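You operate a simulated robot arm through the tools that you are given. There is no shell and no other tool. Be economical: measure what you need, move in short steps, check, and stop when the job is done.

You run a simulated robot arm. Do the job below in one go: nothing can be reset, and whatever is moved stays where it is left.

Task
The pump on the purple bottle is loose. Crimp it again and stand it on the blue mat.
Fine: height knob and head to suit the bottle, one pull, the holder back at LOAD. Set down upright: what you pick out.

The check looks at the end state, three seconds after you hand in, the way a careful person would. Anything else that was tipped, shoved, dropped, spilled or broken makes it a failure.

Robot
A 7-joint arm with a two-finger parallel gripper, fixed in place. Base frame: the origin is at the foot of the arm, x ahead of it, y to its left, z up; the work surface is at about z = 0.75. Units: m, rad, N and s.
With the tool pointing down near the work surface it reaches from about 0.2 to 0.68 m from the base axis. Its first joint turns from -1.152 to 1.152 rad. Payload 2.4 kg.
The tool frame sits at the grasp point between the pads (the TCP): z along the fingers, y along the line on which they close. The tips reach 0.03 m beyond it. The gripper opens to 0.094 m. The fingers are 0.028 m wide and 0.01 m thick; the gripper's body (0.05 by 0.096 m) begins 0.055 m behind the TCP.
Orientation is that of the tool frame in the base frame, as a unit quaternion [w, x, y, z]. With the fingers straight down and closing along the base's y, the tool's x points along the base's -x, its y along +y and its z along -z.

Tools
- The arm moves only by the tool apply_moves. Its argument "commands" is a list of rows, each a list of 7 numbers: the shift along the tool's x, y, z in cm, then the turn, a rotation vector about the tool's x, y, z in rad, then the gripper command, from -1 (fully open) to 1 (shut), values between in proportion. In form: [[dx, dy, dz, wx, wy, wz, claw], ...]. A call has 1 to 12 rows; each row shifts and turns the commanded pose from where the row before left it, along the tool's axes as they then stand. Rows are played at 5 a second. More than 0.05 m and 0.15 rad between two rows, or a gripper value outside its range, and nothing of the call is played. Where a pose cannot be reached the arm comes as near as it can. A force on the tool above 70 N (or 10 N above the force at the start of the call, whichever is more), or a blocked arm, ends the call early, and 0.2 s more pass. Each finger travels about 0.153 m/s and halts on what it meets, pressing with about 24 N; the grip force reading is that of the motor and also rises with nothing between the fingers. The clock runs only during rows and for 0.2 s after the last one: add rows that do not move to give the fingers time. It gives the time, the measured TCP pose, the force on the tool (base axes), the opening and the grip force at its end, in the units of the frame above (readings bear some noise), with the torque about the TCP (base axes, N m) and any sound that the robot's microphone picked up, and new pictures: "show" is both (left out), scene, wrist or none.
- Cameras (640 x 400 px; columns grow to the right, rows downward): "scene" is fixed at [0.0473, 0.4822, 1.4509]; the picture's right is [-0.66, -0.75, 0.00], its down [-0.38, 0.33, -0.86] and it looks along [0.65, -0.57, -0.51] (base axes); focal length 326 px, centre (320, 200). "wrist" rides on the gripper at [0.076, 0.014, -0.102] in the tool frame; the picture's right is [-0.18, 0.98, 0.00], its down [-0.75, -0.14, -0.64] and it looks along [-0.63, -0.12, 0.77] (tool axes); focal length 243 px, centre (320, 200). There is no depth. A picture from a camera that has moved, and an enlarged one, comes with that camera's place and axes in the base frame and with its lens.
- enlarge(camera, box): a new picture of the part [left, top, right, bottom] of that camera's present view, enlarged. No time passes.
- finish_job(): hands the job in; it is judged then, once.

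Go step by step. Nothing tells you positions but the pictures and the camera data: compare them with the known pose of the tool, close in by small moves and look again before you grip or let go. The budget is 120 turns and 200 pictures, counting those below and the enlarged ones. Unless the task says otherwise, let go and move clear before handing in, and close with one line.

The tools are called after ">>>" as a command line: name --pt "numbers of a row" for each row, then --argument value for the rest, lists and objects as JSON in quotes. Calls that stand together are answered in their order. apply_moves: Moves the arm, as the interface text tells. Its arguments: {"type":"object","properties":{"commands":{"type":"array","items":{"type":"array","items":{"type":"number"}}},"show":{"type":"string","enum":["both","scene","wrist","none"]}},"required":["commands"]} The other tools are called the same way: enlarge (camera, box) takes an enlarged picture of a part of a camera's view; finish_job () hands the job in.

At the start:

```text
time: 0.0
tool_pos: [0.3536, 0.0509, 1.294]
tool_rot: [0.0, 0.001, 1.0, 0.0]
force: [0.3, 0.3, 0.2]
torque: [-0.01, 0.0, 0.04]
gripper_width: 0.0937
gripper_force: 0.1
```

scene: 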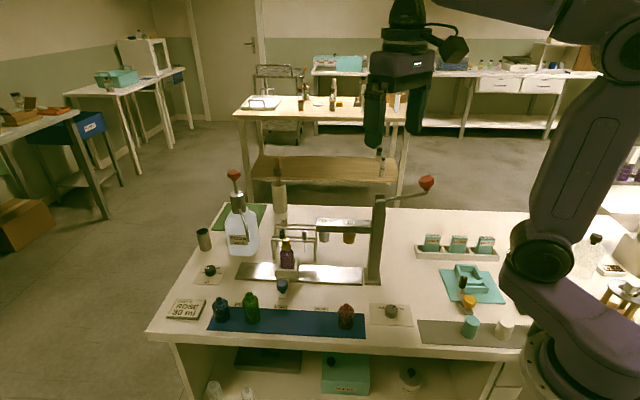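
wrist: 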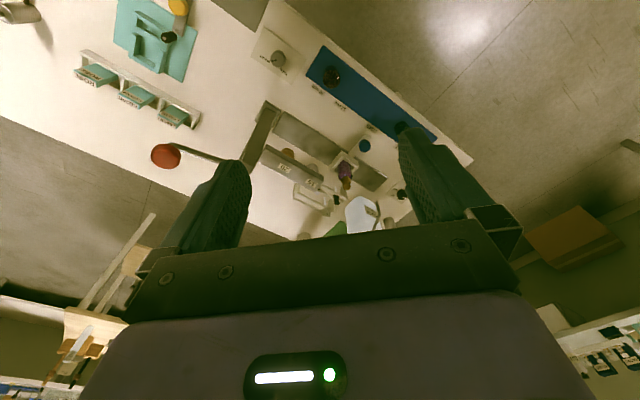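

I see a bench with a crimping press, a purple bottle in a holder, a blue mat with bottles and some knobs. I'll take close-ups first.

>>> enlarge --camera "scene" --box '[220, 160, 400, 300]'

>>> enlarge --camera "scene" --box '[150, 240, 310, 340]'

>>> enlarge --camera "scene" --box '[310, 210, 530, 350]'

>>> enlarge --camera "wrist" --box '[230, 40, 450, 240]'

```text
2.86 times, centred on (310, 230) of scene
camera zoom: at [0.0473, 0.4822, 1.4509], right [-0.66, -0.75, 0.0], down [-0.38, 0.33, -0.86], along [0.65, -0.57, -0.51], focal length 930 px, centre (349, 114)
```

zoom: 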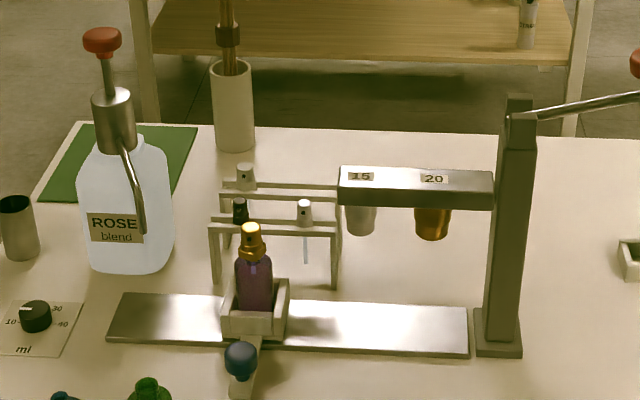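

```text
4.00 times, centred on (230, 290) of scene
camera zoom: at [0.0473, 0.4822, 1.4509], right [-0.66, -0.75, 0.0], down [-0.38, 0.33, -0.86], along [0.65, -0.57, -0.51], focal length 1302 px, centre (680, -160)
```

zoom: 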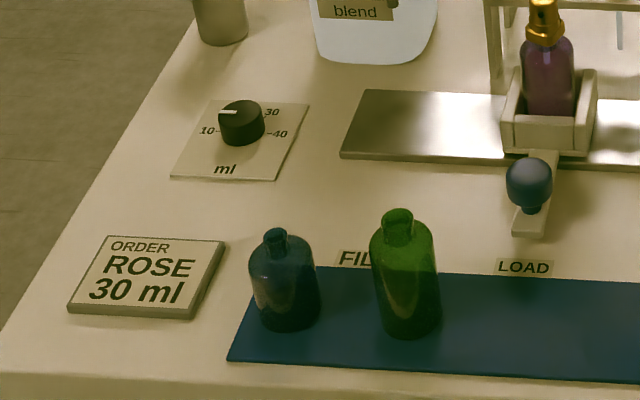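

```text
2.86 times, centred on (420, 280) of scene
camera zoom: at [0.0473, 0.4822, 1.4509], right [-0.66, -0.75, 0.0], down [-0.38, 0.33, -0.86], along [0.65, -0.57, -0.51], focal length 930 px, centre (34, -29)
```

zoom: 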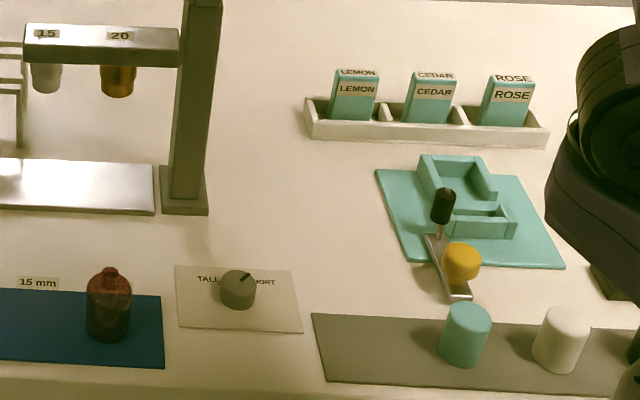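

```text
2.00 times, centred on (340, 140) of wrist
camera zoom: at [0.2783, 0.0651, 1.397], right [0.18, 0.98, 0.0], down [0.75, -0.14, 0.64], along [0.63, -0.12, -0.77], focal length 485 px, centre (280, 320)
```

zoom: 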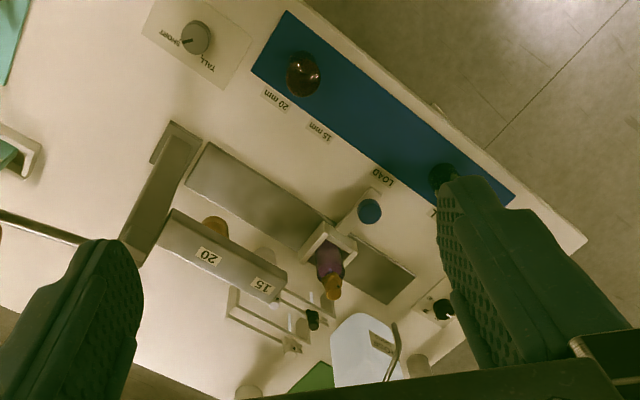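

The bench is turned about 45° in the base frame, with the rail running along (-0.7, -0.7). Next I'll look closely at the purple bottle, the heads and the height knob.

>>> enlarge --camera "scene" --box '[262, 220, 318, 300]'

>>> enlarge --camera "scene" --box '[310, 210, 380, 254]'

>>> enlarge --camera "scene" --box '[330, 290, 420, 346]'

>>> enlarge --camera "wrist" --box '[240, 20, 360, 100]'

```text
5.00 times, centred on (290, 260) of scene
camera zoom: at [0.0473, 0.4822, 1.4509], right [-0.66, -0.75, 0.0], down [-0.38, 0.33, -0.86], along [0.65, -0.57, -0.51], focal length 1628 px, centre (470, -100)
```

zoom: 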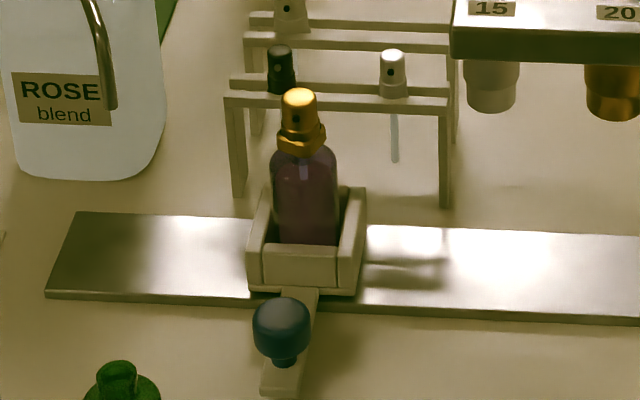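

```text
9.09 times, centred on (345, 232) of scene
camera zoom: at [0.0473, 0.4822, 1.4509], right [-0.66, -0.75, 0.0], down [-0.38, 0.33, -0.86], along [0.65, -0.57, -0.51], focal length 2960 px, centre (93, -91)
```

zoom: 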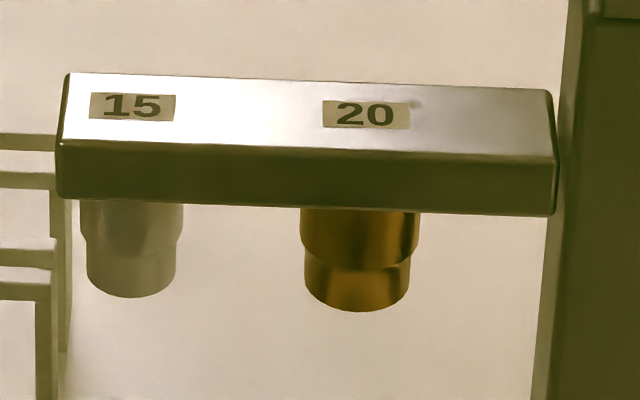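

```text
7.11 times, centred on (375, 318) of scene
camera zoom: at [0.0473, 0.4822, 1.4509], right [-0.66, -0.75, 0.0], down [-0.38, 0.33, -0.86], along [0.65, -0.57, -0.51], focal length 2315 px, centre (-71, -639)
```

zoom: 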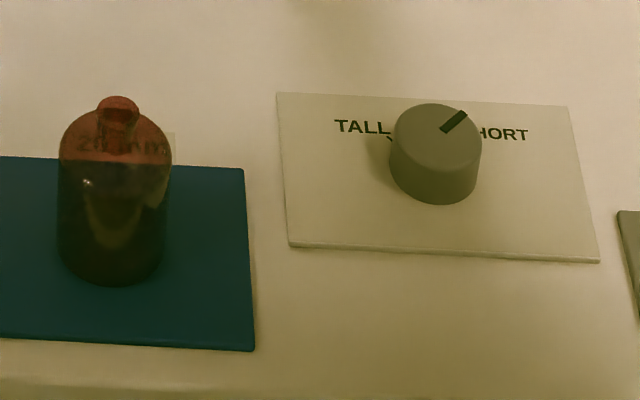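

```text
5.00 times, centred on (300, 60) of wrist
camera zoom: at [0.2783, 0.0651, 1.397], right [0.18, 0.98, 0.0], down [0.75, -0.14, 0.64], along [0.63, -0.12, -0.77], focal length 1213 px, centre (420, 900)
```

zoom: 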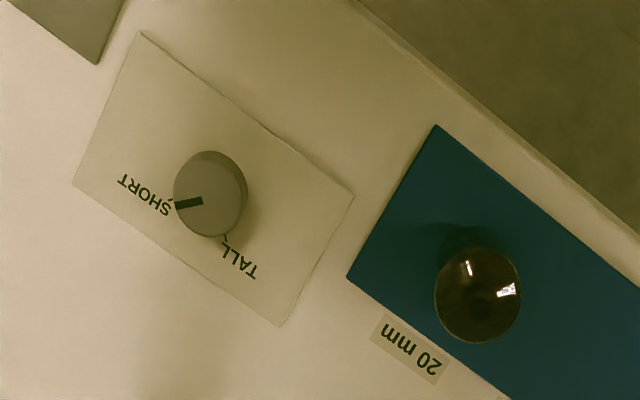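

The height knob points at SHORT. I'll move the wrist camera closer to the bottle, turned square to the rail, to judge bottle height and neck size.

>>> apply_moves --pt "-2.75 1.44 3.8 0 0 0 -1" --pt "-2.75 1.44 3.8 0 0 0 -1" --pt "-2.75 1.44 3.8 0 0 0 -1" --pt "-2.75 1.44 3.8 0 0 0 -1" --pt "-2.75 1.44 3.8 0 0 0 -1" --pt "-2.75 1.44 3.8 0 0 0 -1" --pt "-2.75 1.44 3.8 0 0 0 -1" --pt "-2.75 1.44 3.8 0 0 0 -1" --show "none"

>>> apply_moves --pt "0 0 0 0 0 0.1309 -1" --pt "0 0 0 0 0 0.1309 -1" --pt "0 0 0 0 0 0.1309 -1" --pt "0 0 0 0 0 0.1309 -1" --pt "0 0 0 0 0 0.1309 -1" --pt "0 0 0 0 0 0.1309 -1" --pt "0 0 0 0 0 0 -1"

```text
time: 1.8
tool_pos: [0.5756, 0.1666, 0.9888]
tool_rot: [0.001, 0.0, 1.0, 0.0]
force: [0.1, 0.4, -0.5]
torque: [-0.01, 0.02, -0.01]
gripper_width: 0.0936
gripper_force: 0.1
```

```text
time: 3.4
tool_pos: [0.575, 0.1662, 0.9907]
tool_rot: [0.0, 0.384, 0.923, 0.0]
force: [0.6, -0.3, 0.2]
torque: [-0.02, 0.0, 0.01]
gripper_width: 0.0941
gripper_force: 0.0
camera wrist: at [0.5306, 0.2299, 1.0936], right [0.83, 0.56, 0.0], down [0.43, -0.63, 0.64], along [0.36, -0.53, -0.77], focal length 243 px, centre (320, 200)
```

scene: 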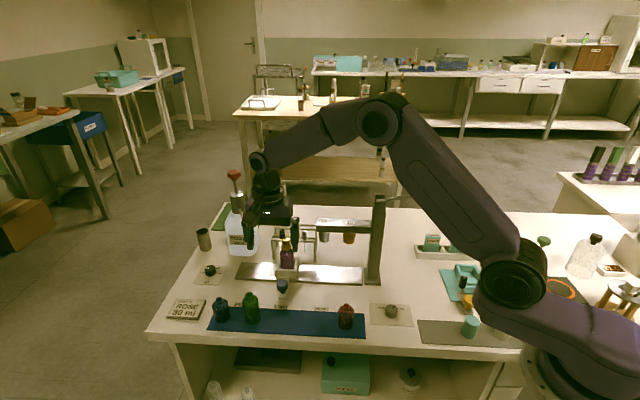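
wrist: 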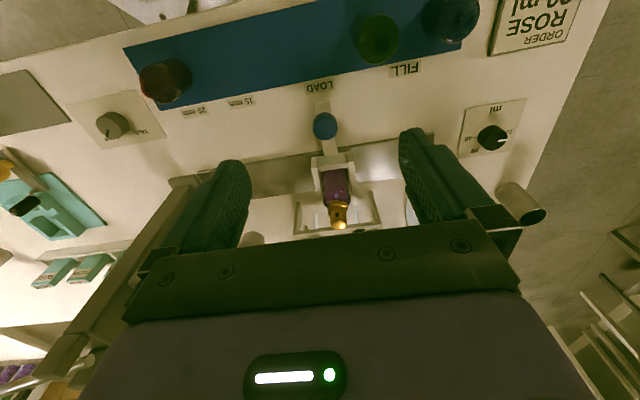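

The view is upside down but clear. I'll zoom in on the bottle and the rail.

>>> enlarge --camera "wrist" --box '[280, 70, 400, 240]'

>>> enlarge --camera "scene" --box '[262, 220, 318, 300]'

```text
2.35 times, centred on (340, 155) of wrist
camera zoom: at [0.5306, 0.2299, 1.0936], right [0.83, 0.56, 0.0], down [0.43, -0.63, 0.64], along [0.36, -0.53, -0.77], focal length 571 px, centre (273, 306)
```

zoom: 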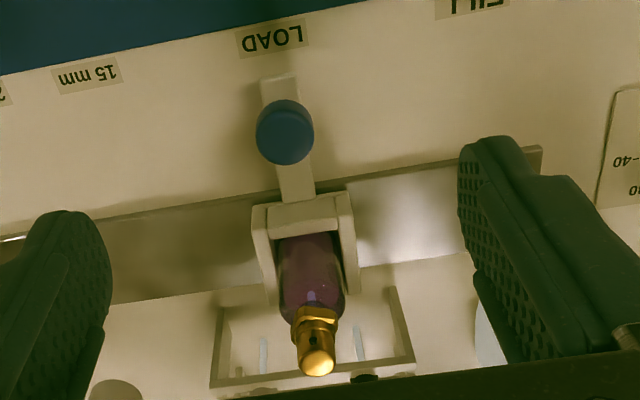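

```text
5.00 times, centred on (290, 260) of scene
camera zoom: at [0.0473, 0.4822, 1.4509], right [-0.66, -0.75, 0.0], down [-0.38, 0.33, -0.86], along [0.65, -0.57, -0.51], focal length 1628 px, centre (470, -100)
```

zoom: 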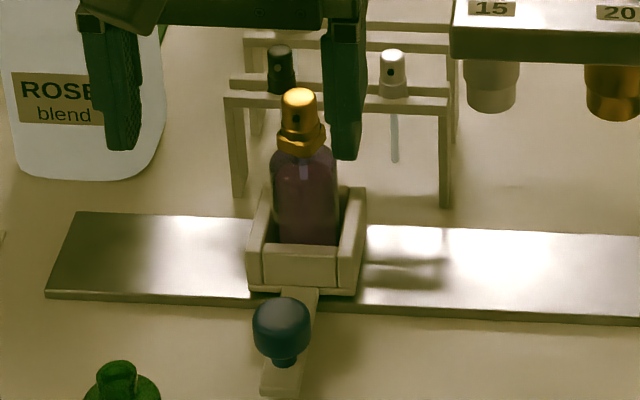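

Triangulating puts the pump top at (0.663, 0.072, 0.893), and the collar is about 24 mm wide, so it suits the 20 head. I'll shift to see the bottle and both heads together, at a flatter angle, to judge the height setting.

>>> apply_moves --pt "2 -3 0 0 -0.1 0 -1" --pt "2 -3 0 0 -0.1 0 -1" --pt "1 -3 0 0 -0.1 0 -1" --pt "1 0 1 0 -0.1 0 -1" --pt "0 0 0 0 0 0 -1" --show "wrist"

```text
time: 4.6
tool_pos: [0.4689, 0.1415, 0.9728]
tool_rot: [0.184, 0.375, 0.905, -0.076]
force: [-0.1, 0.5, -0.2]
torque: [-0.01, -0.01, 0.03]
gripper_width: 0.094
gripper_force: 0.0
camera wrist: at [0.4025, 0.2306, 1.0388], right [0.81, 0.58, 0.07], down [0.21, -0.41, 0.89], along [0.54, -0.71, -0.46], focal length 243 px, centre (320, 200)
```

wrist: 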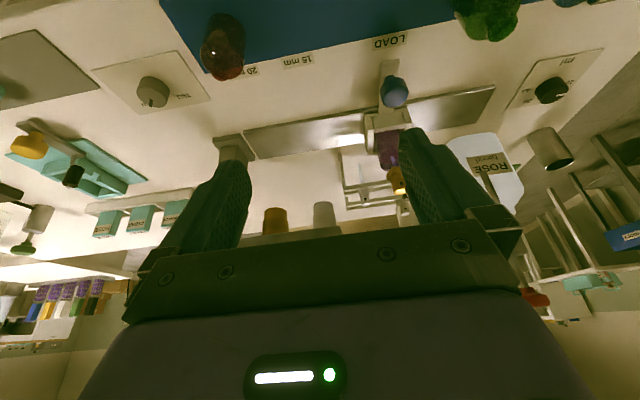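

>>> enlarge --camera "wrist" --box '[230, 90, 430, 240]'

>>> enlarge --camera "wrist" --box '[90, 0, 290, 130]'

```text
2.67 times, centred on (330, 165) of wrist
camera zoom: at [0.4025, 0.2306, 1.0388], right [0.81, 0.58, 0.07], down [0.21, -0.41, 0.89], along [0.54, -0.71, -0.46], focal length 647 px, centre (293, 293)
```

zoom: 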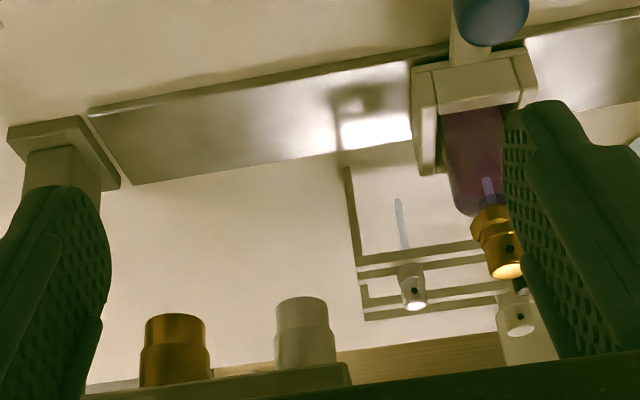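

```text
3.08 times, centred on (190, 65) of wrist
camera zoom: at [0.4025, 0.2306, 1.0388], right [0.81, 0.58, 0.07], down [0.21, -0.41, 0.89], along [0.54, -0.71, -0.46], focal length 746 px, centre (720, 615)
```

zoom: 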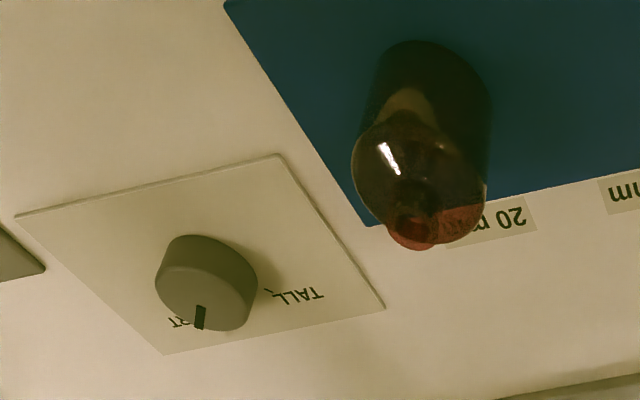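

At SHORT the head rim is at about z 0.88, below the pump top at about 0.89, so this is a tall bottle and the knob must go to TALL. The knob top is at (0.3705, -0.0507, 0.773), so I'm moving above it.

>>> apply_moves --pt "0 0 0 0 0.1 0 -1" --pt "0 0 0 0 0.1 0 -1" --pt "0 0 0 0 0.1 0 -1" --pt "0 0 0 0 0.1 0 -1" --pt "-1.12 -3.42 1.9 0 0 0 -0.3" --pt "-1.12 -3.42 1.9 0 0 0 -0.3" --pt "-1.12 -3.42 1.9 0 0 0 -0.3" --pt "-1.12 -3.42 1.9 0 0 0 -0.3" --pt "-1.12 -3.42 1.9 0 0 0 -0.3" --pt "-1.12 -3.42 1.9 0 0 0 -0.3" --pt "0 0 0 0 0 0 -0.3"

```text
time: 7.0
tool_pos: [0.3753, -0.0501, 0.8587]
tool_rot: [0.0, 0.382, 0.924, 0.0]
force: [-0.6, 1.2, -0.5]
torque: [0.0, 0.03, 0.03]
gripper_width: 0.061
gripper_force: 0.1
camera wrist: at [0.3306, 0.0135, 0.9632], right [0.82, 0.57, 0.0], down [0.43, -0.63, 0.64], along [0.36, -0.53, -0.77], focal length 243 px, centre (320, 200)
```

scene: 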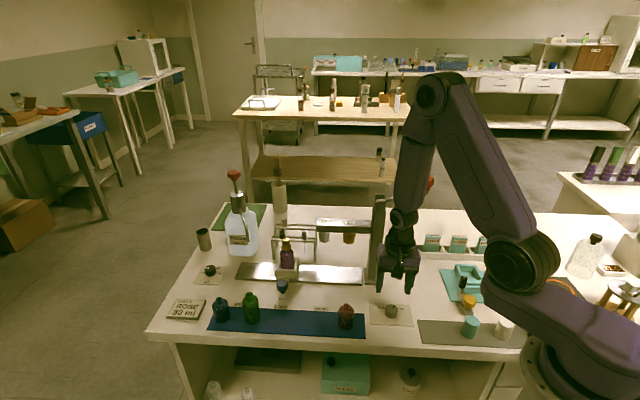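
wrist: 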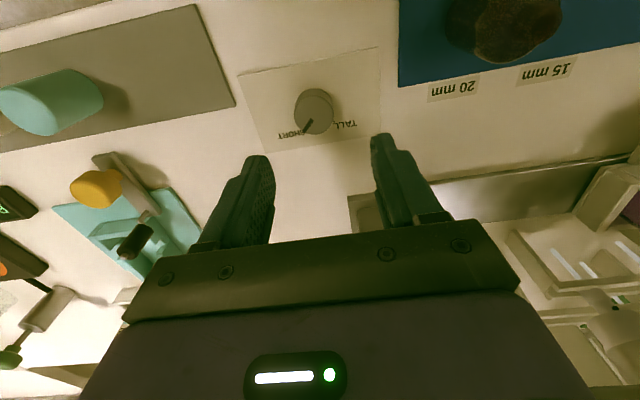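

>>> enlarge --camera "wrist" --box '[270, 60, 370, 160]'

>>> enlarge --camera "scene" --box '[360, 250, 430, 335]'

```text
4.00 times, centred on (320, 110) of wrist
camera zoom: at [0.3306, 0.0135, 0.9632], right [0.82, 0.57, 0.0], down [0.43, -0.63, 0.64], along [0.36, -0.53, -0.77], focal length 970 px, centre (320, 560)
```

zoom: 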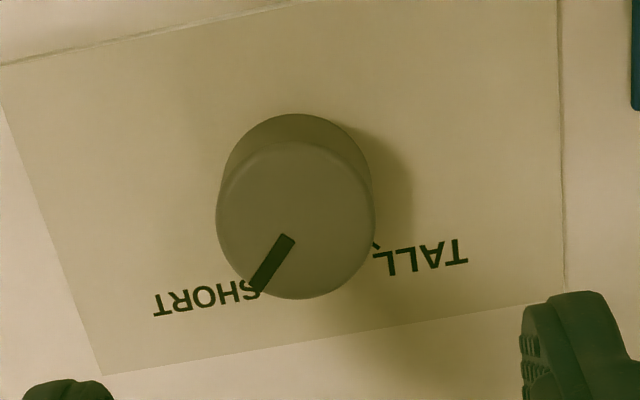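

```text
4.71 times, centred on (395, 292) of scene
camera zoom: at [0.0473, 0.4822, 1.4509], right [-0.66, -0.75, 0.0], down [-0.38, 0.33, -0.86], along [0.65, -0.57, -0.51], focal length 1532 px, centre (-33, -235)
```

zoom: 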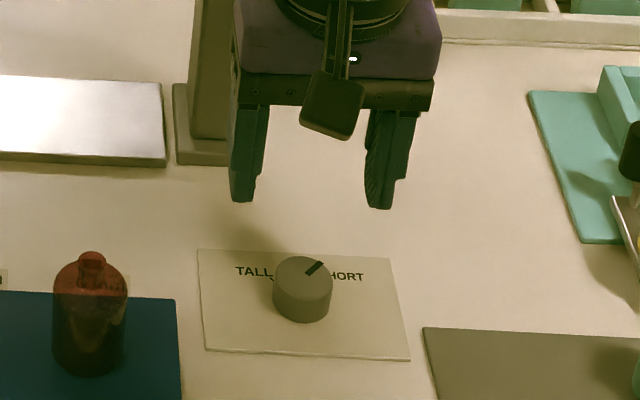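

>>> apply_moves --pt "0.83 -0.4 1.5 0 0 0 -0.3" --pt "0 0 2 0 0 0 -0.3" --pt "0 0 0 0 0 0 -0.3" --show "both"

>>> enlarge --camera "scene" --box '[360, 270, 430, 335]'

```text
time: 7.8
tool_pos: [0.3659, -0.047, 0.8253]
tool_rot: [0.0, 0.383, 0.924, 0.0]
force: [0.9, 0.1, 0.0]
torque: [0.0, -0.01, 0.03]
gripper_width: 0.061
gripper_force: 0.2
camera wrist: at [0.3225, 0.0177, 0.9289], right [0.83, 0.56, 0.0], down [0.43, -0.63, 0.64], along [0.36, -0.53, -0.77], focal length 243 px, centre (320, 200)
```

scene: 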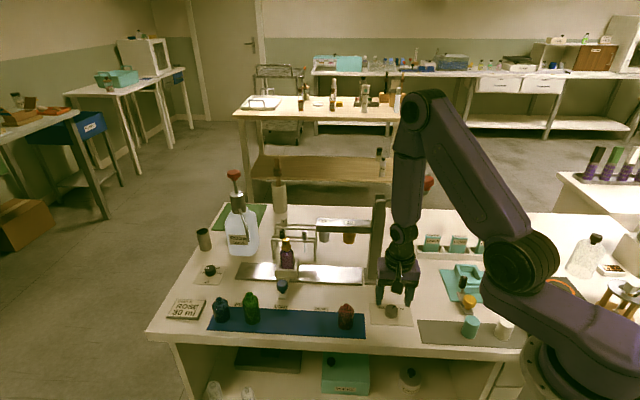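
wrist: 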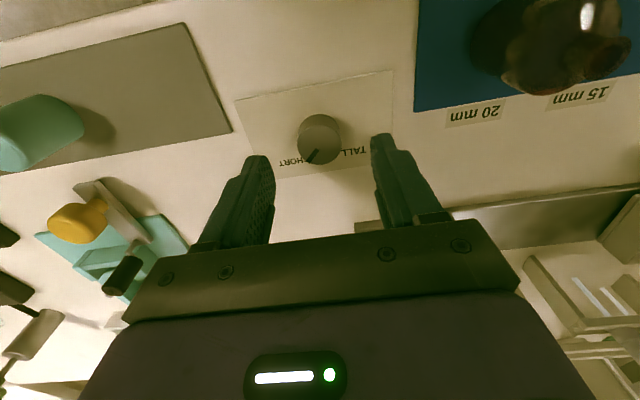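

```text
6.15 times, centred on (395, 302) of scene
camera zoom: at [0.0473, 0.4822, 1.4509], right [-0.66, -0.75, 0.0], down [-0.38, 0.33, -0.86], along [0.65, -0.57, -0.51], focal length 2004 px, centre (-142, -431)
```

zoom: 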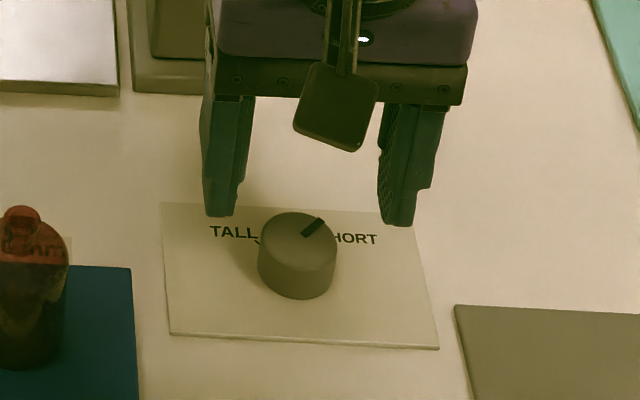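

>>> apply_moves --pt "0.2 0 1.8 0 0 0 -0.3" --pt "0 0 1.7 0 0 0 -0.3" --pt "0 0 0 0 0 0 0.5" --pt "0 0 0 0 0 0 0.5" --show "both"

```text
time: 8.8
tool_pos: [0.3649, -0.0472, 0.7891]
tool_rot: [0.001, 0.382, 0.924, 0.0]
force: [-0.2, 2.2, 2.8]
torque: [-0.24, 0.04, 0.11]
gripper_width: 0.0319
gripper_force: 45.1
camera wrist: at [0.3209, 0.0177, 0.8928], right [0.82, 0.57, 0.0], down [0.43, -0.63, 0.64], along [0.36, -0.53, -0.77], focal length 243 px, centre (320, 200)
```

scene: 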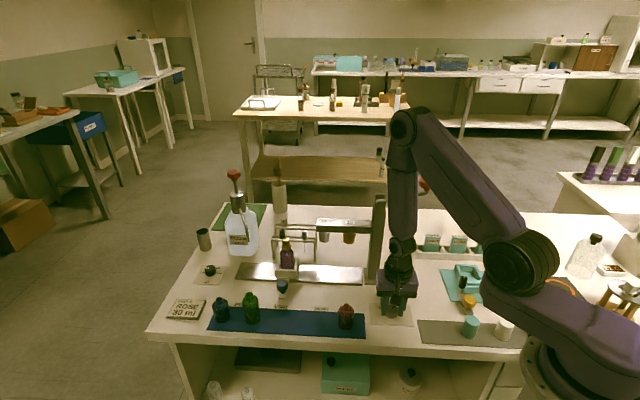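
wrist: 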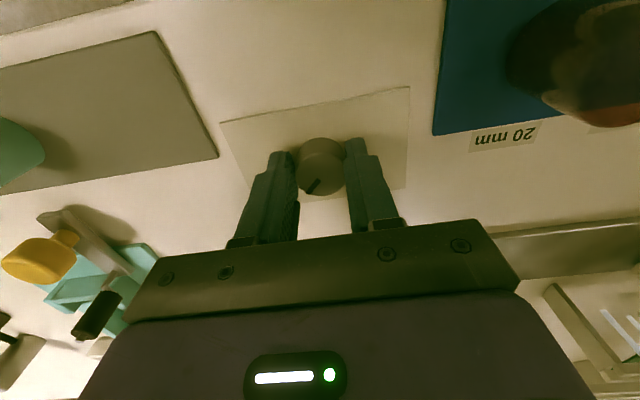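

Knob gripped at 32 mm. Turning it counter-clockwise towards TALL.

>>> apply_moves --pt "0 0 0 0 0 -0.14 0.5" --pt "0 0 0 0 0 -0.14 0.5" --pt "0 0 0 0 0 -0.14 0.5" --pt "0 0 0 0 0 -0.14 0.5" --pt "0 0 0 0 0 -0.14 0.5" --pt "0 0 0 0 0 -0.14 0.5" --pt "0 0 0 0 0 -0.14 0.5" --pt "0 0 0 0 0 -0.14 0.5" --pt "0 0 0 0 0 -0.14 0.5" --pt "0 0 0 0 0 -0.14 0.5" --pt "0 0 0 0 0 0 0.5" --show "both"

>>> enlarge --camera "wrist" --box '[270, 100, 380, 220]'

```text
time: 11.2
tool_pos: [0.3661, -0.0509, 0.788]
tool_rot: [0.005, -0.299, 0.954, -0.001]
force: [15.9, -48.7, 19.9]
torque: [-1.24, 0.08, -0.51]
gripper_width: 0.0313
gripper_force: 44.8
camera wrist: at [0.2947, -0.0815, 0.892], right [-0.41, 0.91, 0.0], down [0.69, 0.31, 0.65], along [0.59, 0.26, -0.76], focal length 243 px, centre (320, 200)
```

scene: 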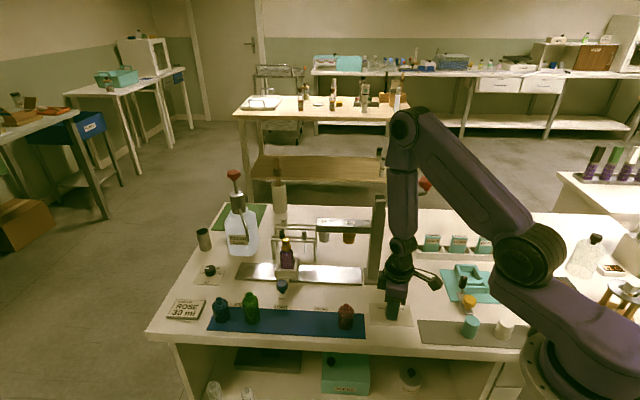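
wrist: 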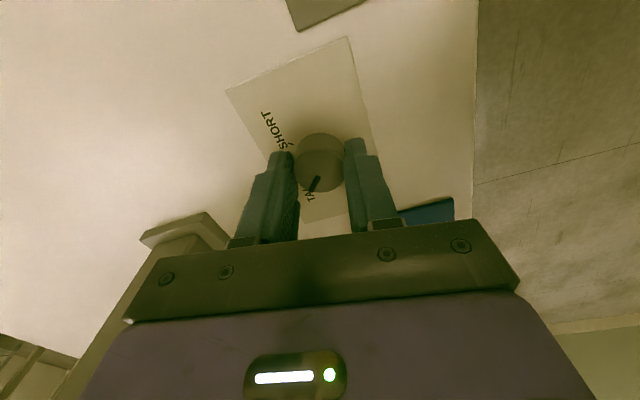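

```text
3.33 times, centred on (325, 160) of wrist
camera zoom: at [0.2947, -0.0815, 0.892], right [-0.41, 0.91, 0.0], down [0.69, 0.31, 0.65], along [0.59, 0.26, -0.76], focal length 809 px, centre (303, 333)
```

zoom: 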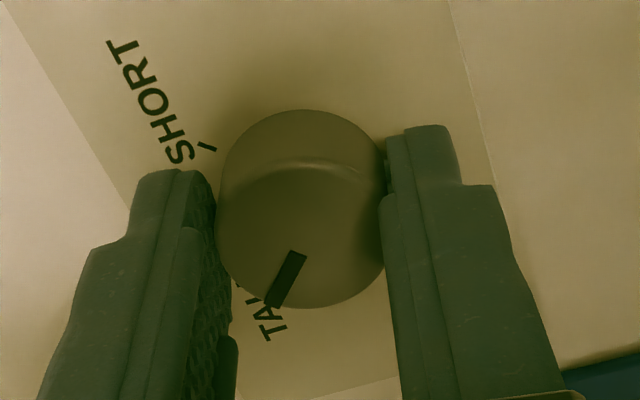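

>>> apply_moves --pt "0 0 0 0 0 0 -0.2" --pt "0 0 0 0 0 0 -0.2" --pt "0 0 -2.5 0 0 0 -0.2" --pt "0 0 -2.5 0 0 0 -0.2" --pt "0 0 -1.5 0 0 0 -0.2" --pt "0 0 0 0 0 0 -0.2" --show "both"

>>> enlarge --camera "wrist" --box '[250, 50, 380, 180]'

>>> enlarge --camera "scene" --box '[360, 270, 430, 335]'

>>> enlarge --camera "scene" --box '[220, 160, 400, 300]'

```text
time: 12.6
tool_pos: [0.3626, -0.0458, 0.8549]
tool_rot: [0.0, -0.302, 0.953, 0.0]
force: [0.6, -0.1, -0.1]
torque: [0.02, 0.03, 0.03]
gripper_width: 0.0563
gripper_force: 0.0
camera wrist: at [0.2931, -0.0777, 0.9584], right [-0.42, 0.91, 0.0], down [0.7, 0.32, 0.64], along [0.58, 0.27, -0.77], focal length 243 px, centre (320, 200)
```

scene: 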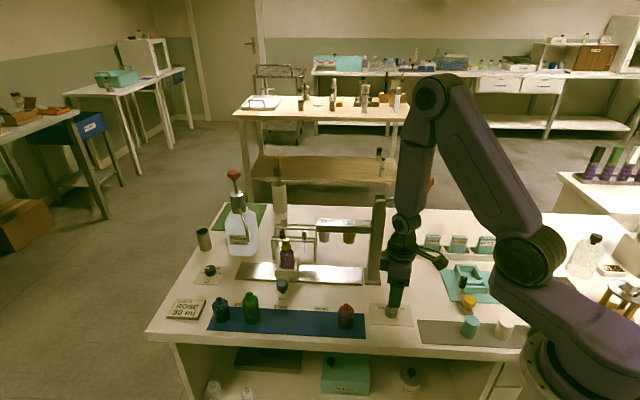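
wrist: 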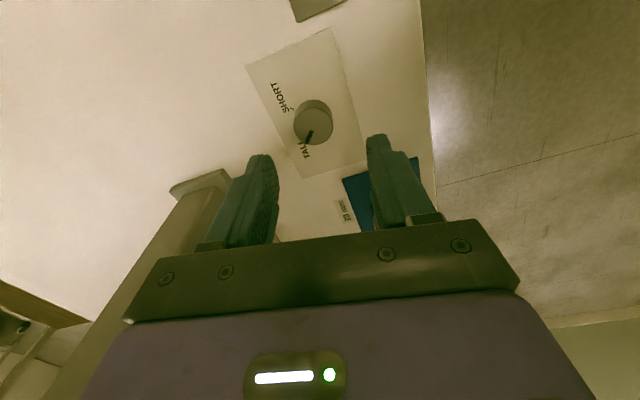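

```text
3.08 times, centred on (315, 115) of wrist
camera zoom: at [0.2931, -0.0777, 0.9584], right [-0.42, 0.91, 0.0], down [0.7, 0.32, 0.64], along [0.58, 0.27, -0.77], focal length 746 px, centre (335, 462)
```

zoom: 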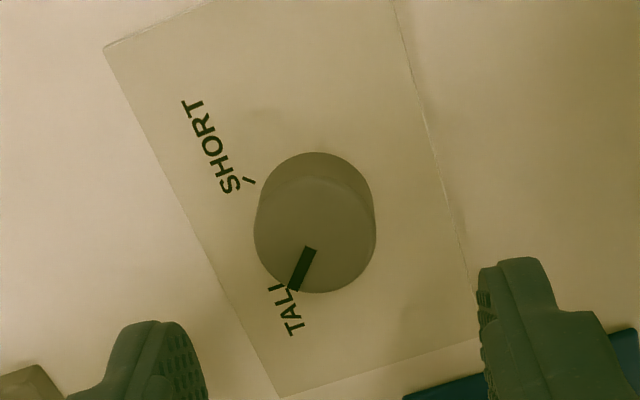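

```text
6.15 times, centred on (395, 302) of scene
camera zoom: at [0.0472, 0.4822, 1.4509], right [-0.66, -0.75, 0.0], down [-0.38, 0.33, -0.86], along [0.65, -0.57, -0.51], focal length 2004 px, centre (-142, -431)
```

zoom: 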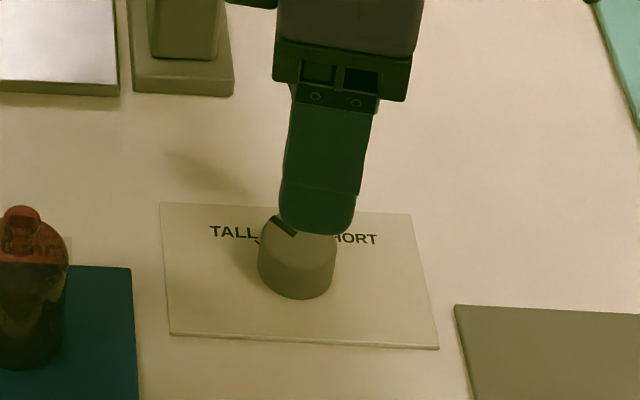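

```text
2.86 times, centred on (310, 230) of scene
camera zoom: at [0.0472, 0.4822, 1.4509], right [-0.66, -0.75, 0.0], down [-0.38, 0.33, -0.86], along [0.65, -0.57, -0.51], focal length 930 px, centre (349, 114)
```

zoom: 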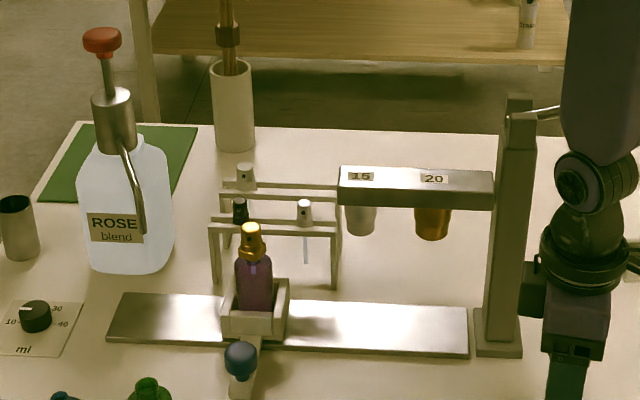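

The beam didn't move, so the knob sets the stroke. I'll check the pointer against the TALL tick from a clearer spot.

>>> apply_moves --pt "4 0 -3 0 0 0 -0.2" --pt "4 0 -3 0 0 0 -0.2" --pt "0 0 0 0 0 0 -0.2" --show "none"

>>> enlarge --camera "scene" --box '[370, 290, 415, 326]'

>>> enlarge --camera "wrist" --box '[250, 30, 390, 150]'

```text
time: 13.4
tool_pos: [0.3001, -0.0921, 0.9145]
tool_rot: [0.0, -0.302, 0.953, 0.0]
force: [0.6, -0.3, -0.5]
torque: [-0.01, 0.02, 0.0]
gripper_width: 0.0564
gripper_force: 0.0
```

```text
11.11 times, centred on (392, 308) of scene
camera zoom: at [0.0473, 0.4821, 1.4509], right [-0.66, -0.75, 0.0], down [-0.38, 0.33, -0.86], along [0.65, -0.57, -0.51], focal length 3618 px, centre (-486, -1000)
```

zoom: 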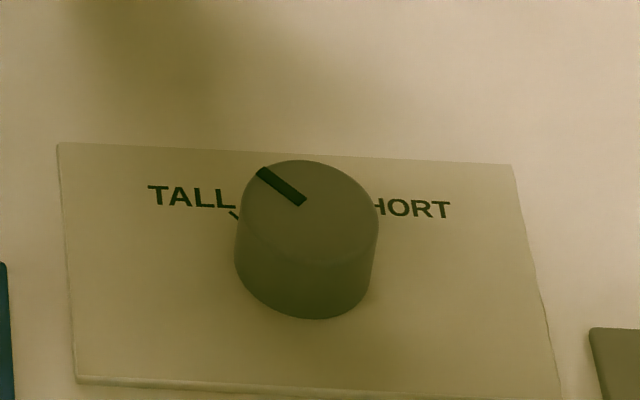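

```text
3.33 times, centred on (320, 90) of wrist
camera zoom: at [0.2298, -0.1239, 1.0178], right [-0.41, 0.91, 0.0], down [0.7, 0.32, 0.64], along [0.58, 0.27, -0.77], focal length 809 px, centre (320, 567)
```

zoom: 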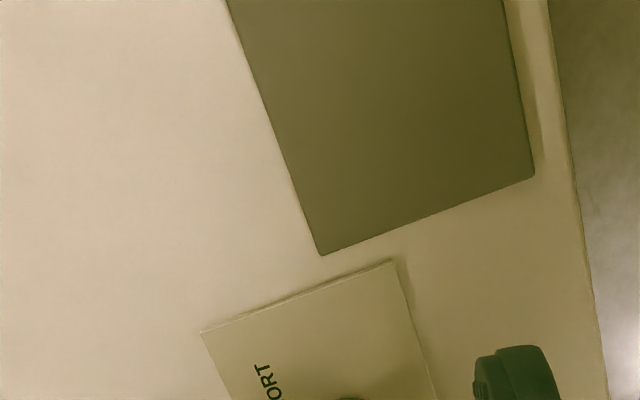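

The pointer is parallel to the TALL tick, so that setting is done. Next I'll go to the holder's handle knob at about (0.607, 0.1285, 0.793).

>>> apply_moves --pt "0 0 0 0 0 0.1395 -0.3" --pt "0 0 0 0 0 0.1395 -0.3" --pt "0 0 0 0 0 0.1395 -0.3" --pt "0 0 0 0 0 0.1395 -0.3" --pt "0 0 0 0 0 0.1395 -0.3" --pt "0 0 0 0 0 0.1395 -0.3" --pt "0 0 0 0 0 0.1395 -0.3" --pt "0 0 0 0 0 0.1395 -0.3" --pt "0 0 0 0 0 0.1395 -0.3" --pt "0 0 0 0 0 0.1395 -0.3" --show "none"

>>> apply_moves --pt "0 4.65 0 0 0 0 -0.3" --pt "0 4.65 0 0 0 0 -0.3" --pt "0 4.65 0 0 0 0 -0.3" --pt "0 4.65 0 0 0 0 -0.3" --pt "0 4.65 0 0 0 0 -0.3" --pt "0 4.65 0 0 0 0 -0.3" --pt "0 4.65 0 0 0 0 -0.3" --pt "0 4.65 0 0 0 0 -0.3" --pt "-3 0 1 0 0 0 -0.3" --pt "-3 0 1 0 0 0 -0.3" --pt "0 0 0 0 0 0 -0.3" --show "both"

```text
time: 15.6
tool_pos: [0.2979, -0.0909, 0.914]
tool_rot: [0.0, 0.381, 0.924, 0.0]
force: [-0.1, 0.5, 1.0]
torque: [0.02, 0.0, -0.01]
gripper_width: 0.061
gripper_force: 0.0
```

```text
time: 18.0
tool_pos: [0.6028, 0.1308, 0.8925]
tool_rot: [0.0, 0.381, 0.925, 0.0]
force: [-0.2, 0.5, 0.2]
torque: [-0.01, 0.02, 0.03]
gripper_width: 0.0613
gripper_force: 0.1
camera wrist: at [0.5592, 0.1934, 0.996], right [0.82, 0.57, 0.0], down [0.44, -0.63, 0.64], along [0.36, -0.53, -0.77], focal length 243 px, centre (320, 200)
```

scene: 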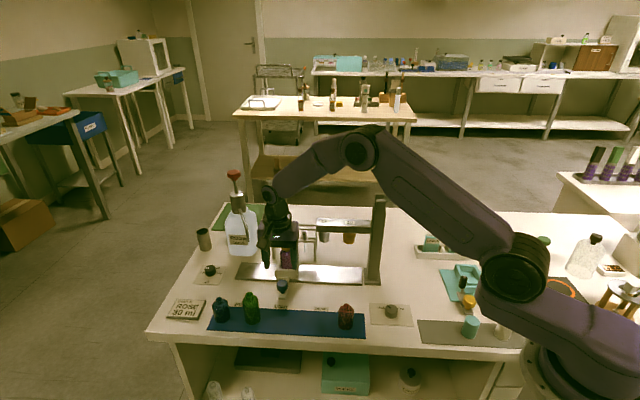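
wrist: 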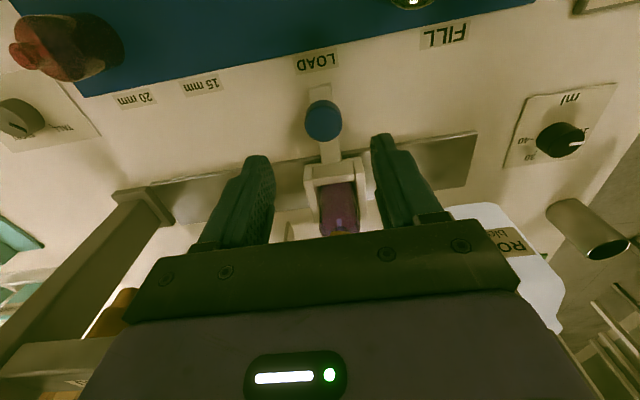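

>>> apply_moves --pt "0 0 2 0 0 0 -0.3" --pt "0 0 2 0 0 0 -0.3" --pt "0 0 0 0 0 0 -0.3" --show "both"

>>> enlarge --camera "scene" --box '[250, 220, 320, 310]'

```text
time: 18.8
tool_pos: [0.6022, 0.1293, 0.8536]
tool_rot: [0.0, 0.38, 0.925, 0.0]
force: [0.2, 0.9, 0.1]
torque: [0.01, 0.02, 0.0]
gripper_width: 0.0612
gripper_force: 0.1
camera wrist: at [0.5574, 0.1937, 0.9566], right [0.82, 0.57, 0.0], down [0.44, -0.63, 0.64], along [0.37, -0.53, -0.77], focal length 243 px, centre (320, 200)
```

scene: 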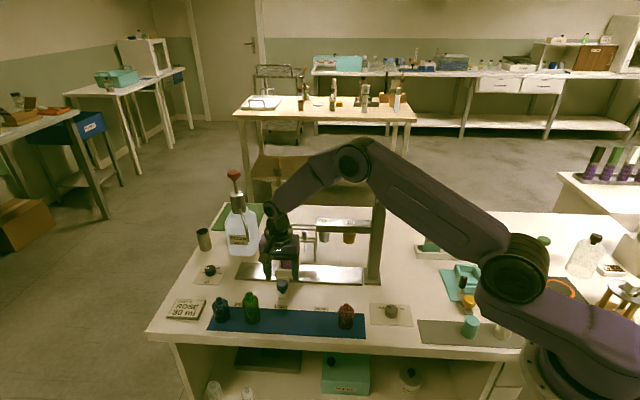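
wrist: 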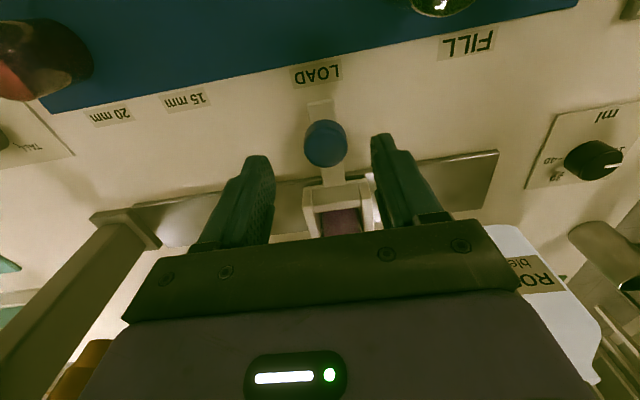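

```text
4.44 times, centred on (285, 265) of scene
camera zoom: at [0.0473, 0.4822, 1.4509], right [-0.66, -0.75, 0.0], down [-0.38, 0.33, -0.86], along [0.65, -0.57, -0.51], focal length 1447 px, centre (476, -89)
```

zoom: 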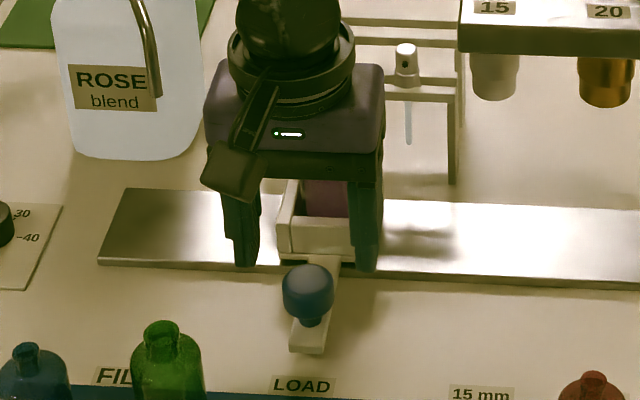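

>>> apply_moves --pt "0 0.3 2 0 0 0 -0.3" --pt "0 0 2 0 0 0 -0.3" --pt "0 0 0 0 0 0 0.4" --pt "0 0 0 0 0 0 0.4" --show "both"

>>> enlarge --camera "scene" --box '[250, 220, 320, 310]'

```text
time: 19.8
tool_pos: [0.6034, 0.1331, 0.8138]
tool_rot: [0.0, 0.38, 0.925, 0.0]
force: [-1.8, -0.1, 1.9]
torque: [0.01, 0.14, 0.01]
gripper_width: 0.0312
gripper_force: 45.6
camera wrist: at [0.5602, 0.1968, 0.9171], right [0.82, 0.57, 0.0], down [0.44, -0.63, 0.64], along [0.37, -0.53, -0.77], focal length 243 px, centre (320, 200)
```

scene: 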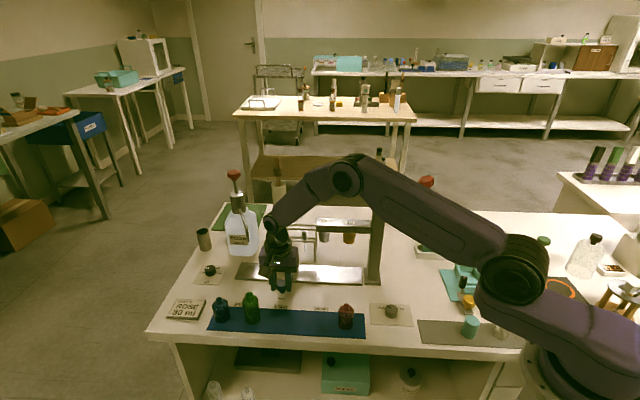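
wrist: 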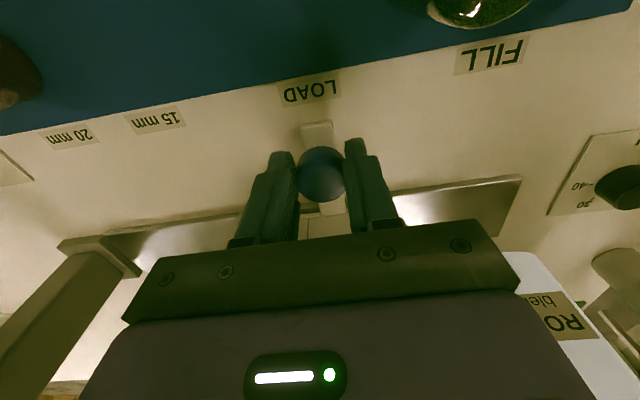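

```text
4.44 times, centred on (285, 265) of scene
camera zoom: at [0.0472, 0.4822, 1.4509], right [-0.66, -0.75, 0.0], down [-0.38, 0.33, -0.86], along [0.65, -0.57, -0.51], focal length 1447 px, centre (476, -89)
```

zoom: 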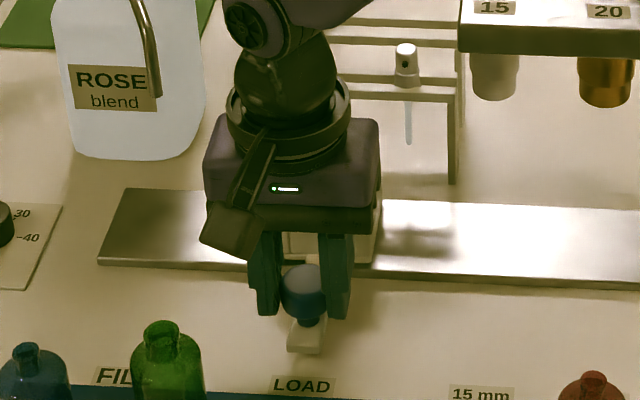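

Handle gripped at LOAD, TCP (0.6034, 0.1331). I'll slide gently towards the heads and stop before the 15 head to check clearance.

>>> apply_moves --pt "0 -1 0 0 0 0 0.4" --pt "0 -1 0 0 0 0 0.4" --pt "0 -1 0 0 0 0 0.4" --pt "0 -1 0 0 0 0 0.4" --pt "0 -1 0 0 0 0 0.4" --pt "0 -1 0 0 0 0 0.4" --pt "0 0 0 0 0 0 0.4" --show "scene"

>>> enlarge --camera "scene" --box '[270, 200, 390, 310]'

```text
time: 21.4
tool_pos: [0.5597, 0.0893, 0.8137]
tool_rot: [-0.001, 0.38, 0.925, 0.0]
force: [-6.1, 7.9, -1.6]
torque: [0.23, 0.15, 0.02]
gripper_width: 0.0309
gripper_force: 45.3
```

scene: 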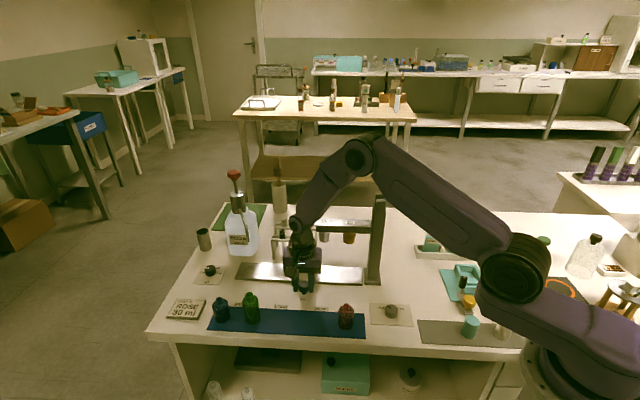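

```text
3.64 times, centred on (330, 255) of scene
camera zoom: at [0.0471, 0.4824, 1.4508], right [-0.66, -0.75, 0.0], down [-0.38, 0.33, -0.86], along [0.65, -0.57, -0.51], focal length 1184 px, centre (284, 0)
```

zoom: 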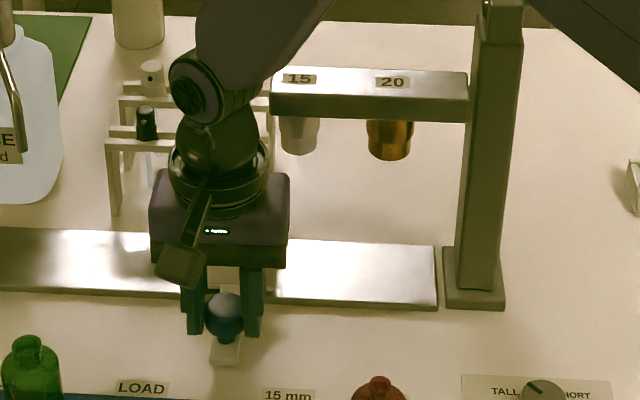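

The gripper hides the bottle, so I'll let go and back off to check pump-to-head clearance.

>>> apply_moves --pt "0 0 0 0 0 0 -0.3" --pt "0 0 0 0 0 0 -0.3" --pt "0 0 -4 0 0 0 -0.3" --pt "0 0 -4 0 0 0 -0.3" --pt "4 -1 0 0 -0.13 0 -0.8" --pt "4 -1 0 0 -0.13 0 -0.8" --pt "3 -1 1 0 -0.13 0 -0.8" --pt "0 -1 1 0 -0.13 0 -0.8" --pt "0 0 1 0 -0.1 0 -0.8" --pt "0 0 0 0 0 0 -0.8" --show "both"

>>> enlarge --camera "scene" --box '[270, 200, 390, 310]'

>>> enlarge --camera "wrist" --box '[240, 90, 440, 240]'

```text
time: 23.6
tool_pos: [0.4651, 0.1291, 0.8523]
tool_rot: [0.283, 0.361, 0.881, -0.116]
force: [0.2, -0.5, 0.4]
torque: [0.0, -0.01, -0.03]
gripper_width: 0.0848
gripper_force: 0.0
camera wrist: at [0.3881, 0.2252, 0.8926], right [0.8, 0.59, 0.11], down [0.07, -0.27, 0.96], along [0.6, -0.76, -0.26], focal length 243 px, centre (320, 200)
```

scene: 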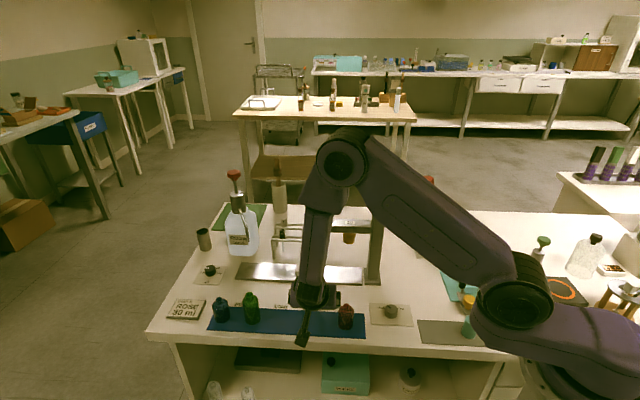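
wrist: 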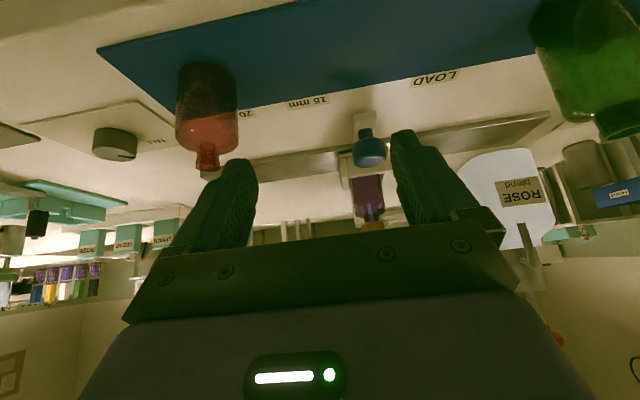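

```text
3.64 times, centred on (330, 255) of scene
camera zoom: at [0.0472, 0.4822, 1.4509], right [-0.66, -0.75, 0.0], down [-0.38, 0.33, -0.86], along [0.65, -0.57, -0.51], focal length 1184 px, centre (284, 0)
```

zoom: 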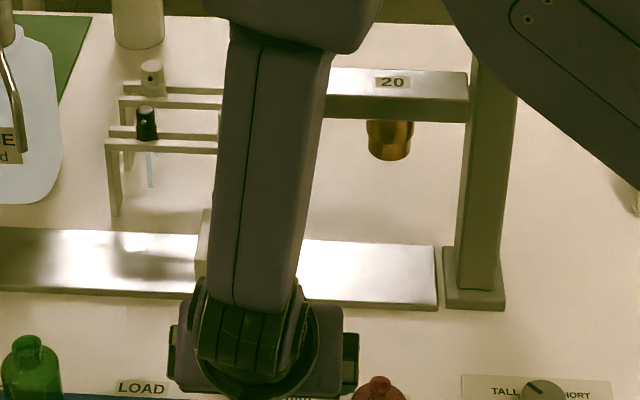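

```text
2.67 times, centred on (340, 165) of wrist
camera zoom: at [0.3881, 0.2252, 0.8926], right [0.8, 0.59, 0.11], down [0.07, -0.27, 0.96], along [0.6, -0.76, -0.26], focal length 647 px, centre (267, 293)
```

zoom: 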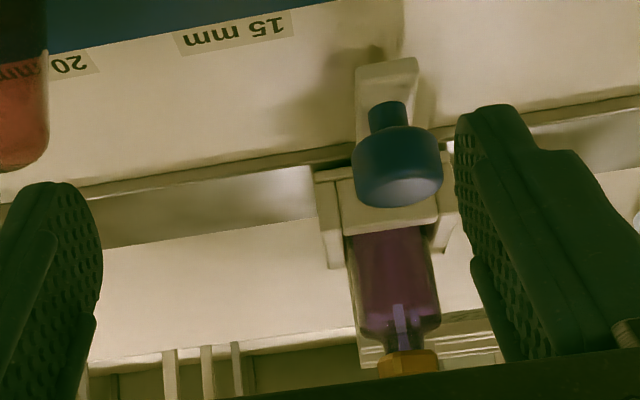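

>>> apply_moves --pt "-1.5 -1 -2.2 0 0 0 -0.8" --pt "-1.5 -1 -2.2 0 0 0 -0.8" --pt "-0.5 -1 -0.8 0 0 0 -0.8" --pt "0 -1 0 0 0 0 -0.8" --pt "0 0 0 0 0 0 -0.8" --show "wrist"

>>> enlarge --camera "wrist" --box '[240, 90, 440, 240]'

```text
time: 24.8
tool_pos: [0.4361, 0.1027, 0.9163]
tool_rot: [0.283, 0.362, 0.881, -0.116]
force: [0.2, -0.2, 0.0]
torque: [-0.03, -0.04, -0.02]
gripper_width: 0.0846
gripper_force: 0.1
camera wrist: at [0.3595, 0.1986, 0.9569], right [0.8, 0.59, 0.11], down [0.07, -0.27, 0.96], along [0.6, -0.76, -0.26], focal length 243 px, centre (320, 200)
```

wrist: 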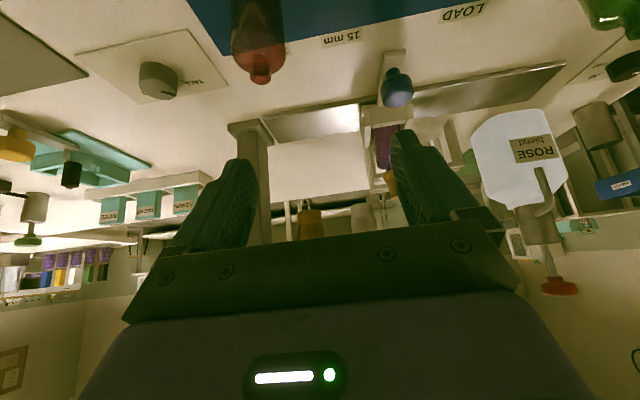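

```text
2.67 times, centred on (340, 165) of wrist
camera zoom: at [0.3595, 0.1986, 0.9569], right [0.8, 0.59, 0.11], down [0.07, -0.27, 0.96], along [0.6, -0.76, -0.26], focal length 647 px, centre (267, 293)
```

zoom: 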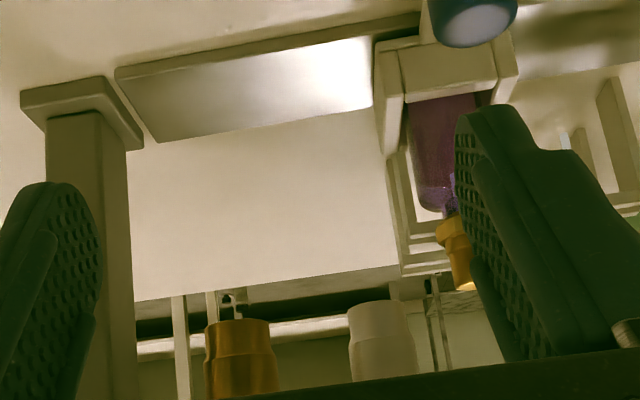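

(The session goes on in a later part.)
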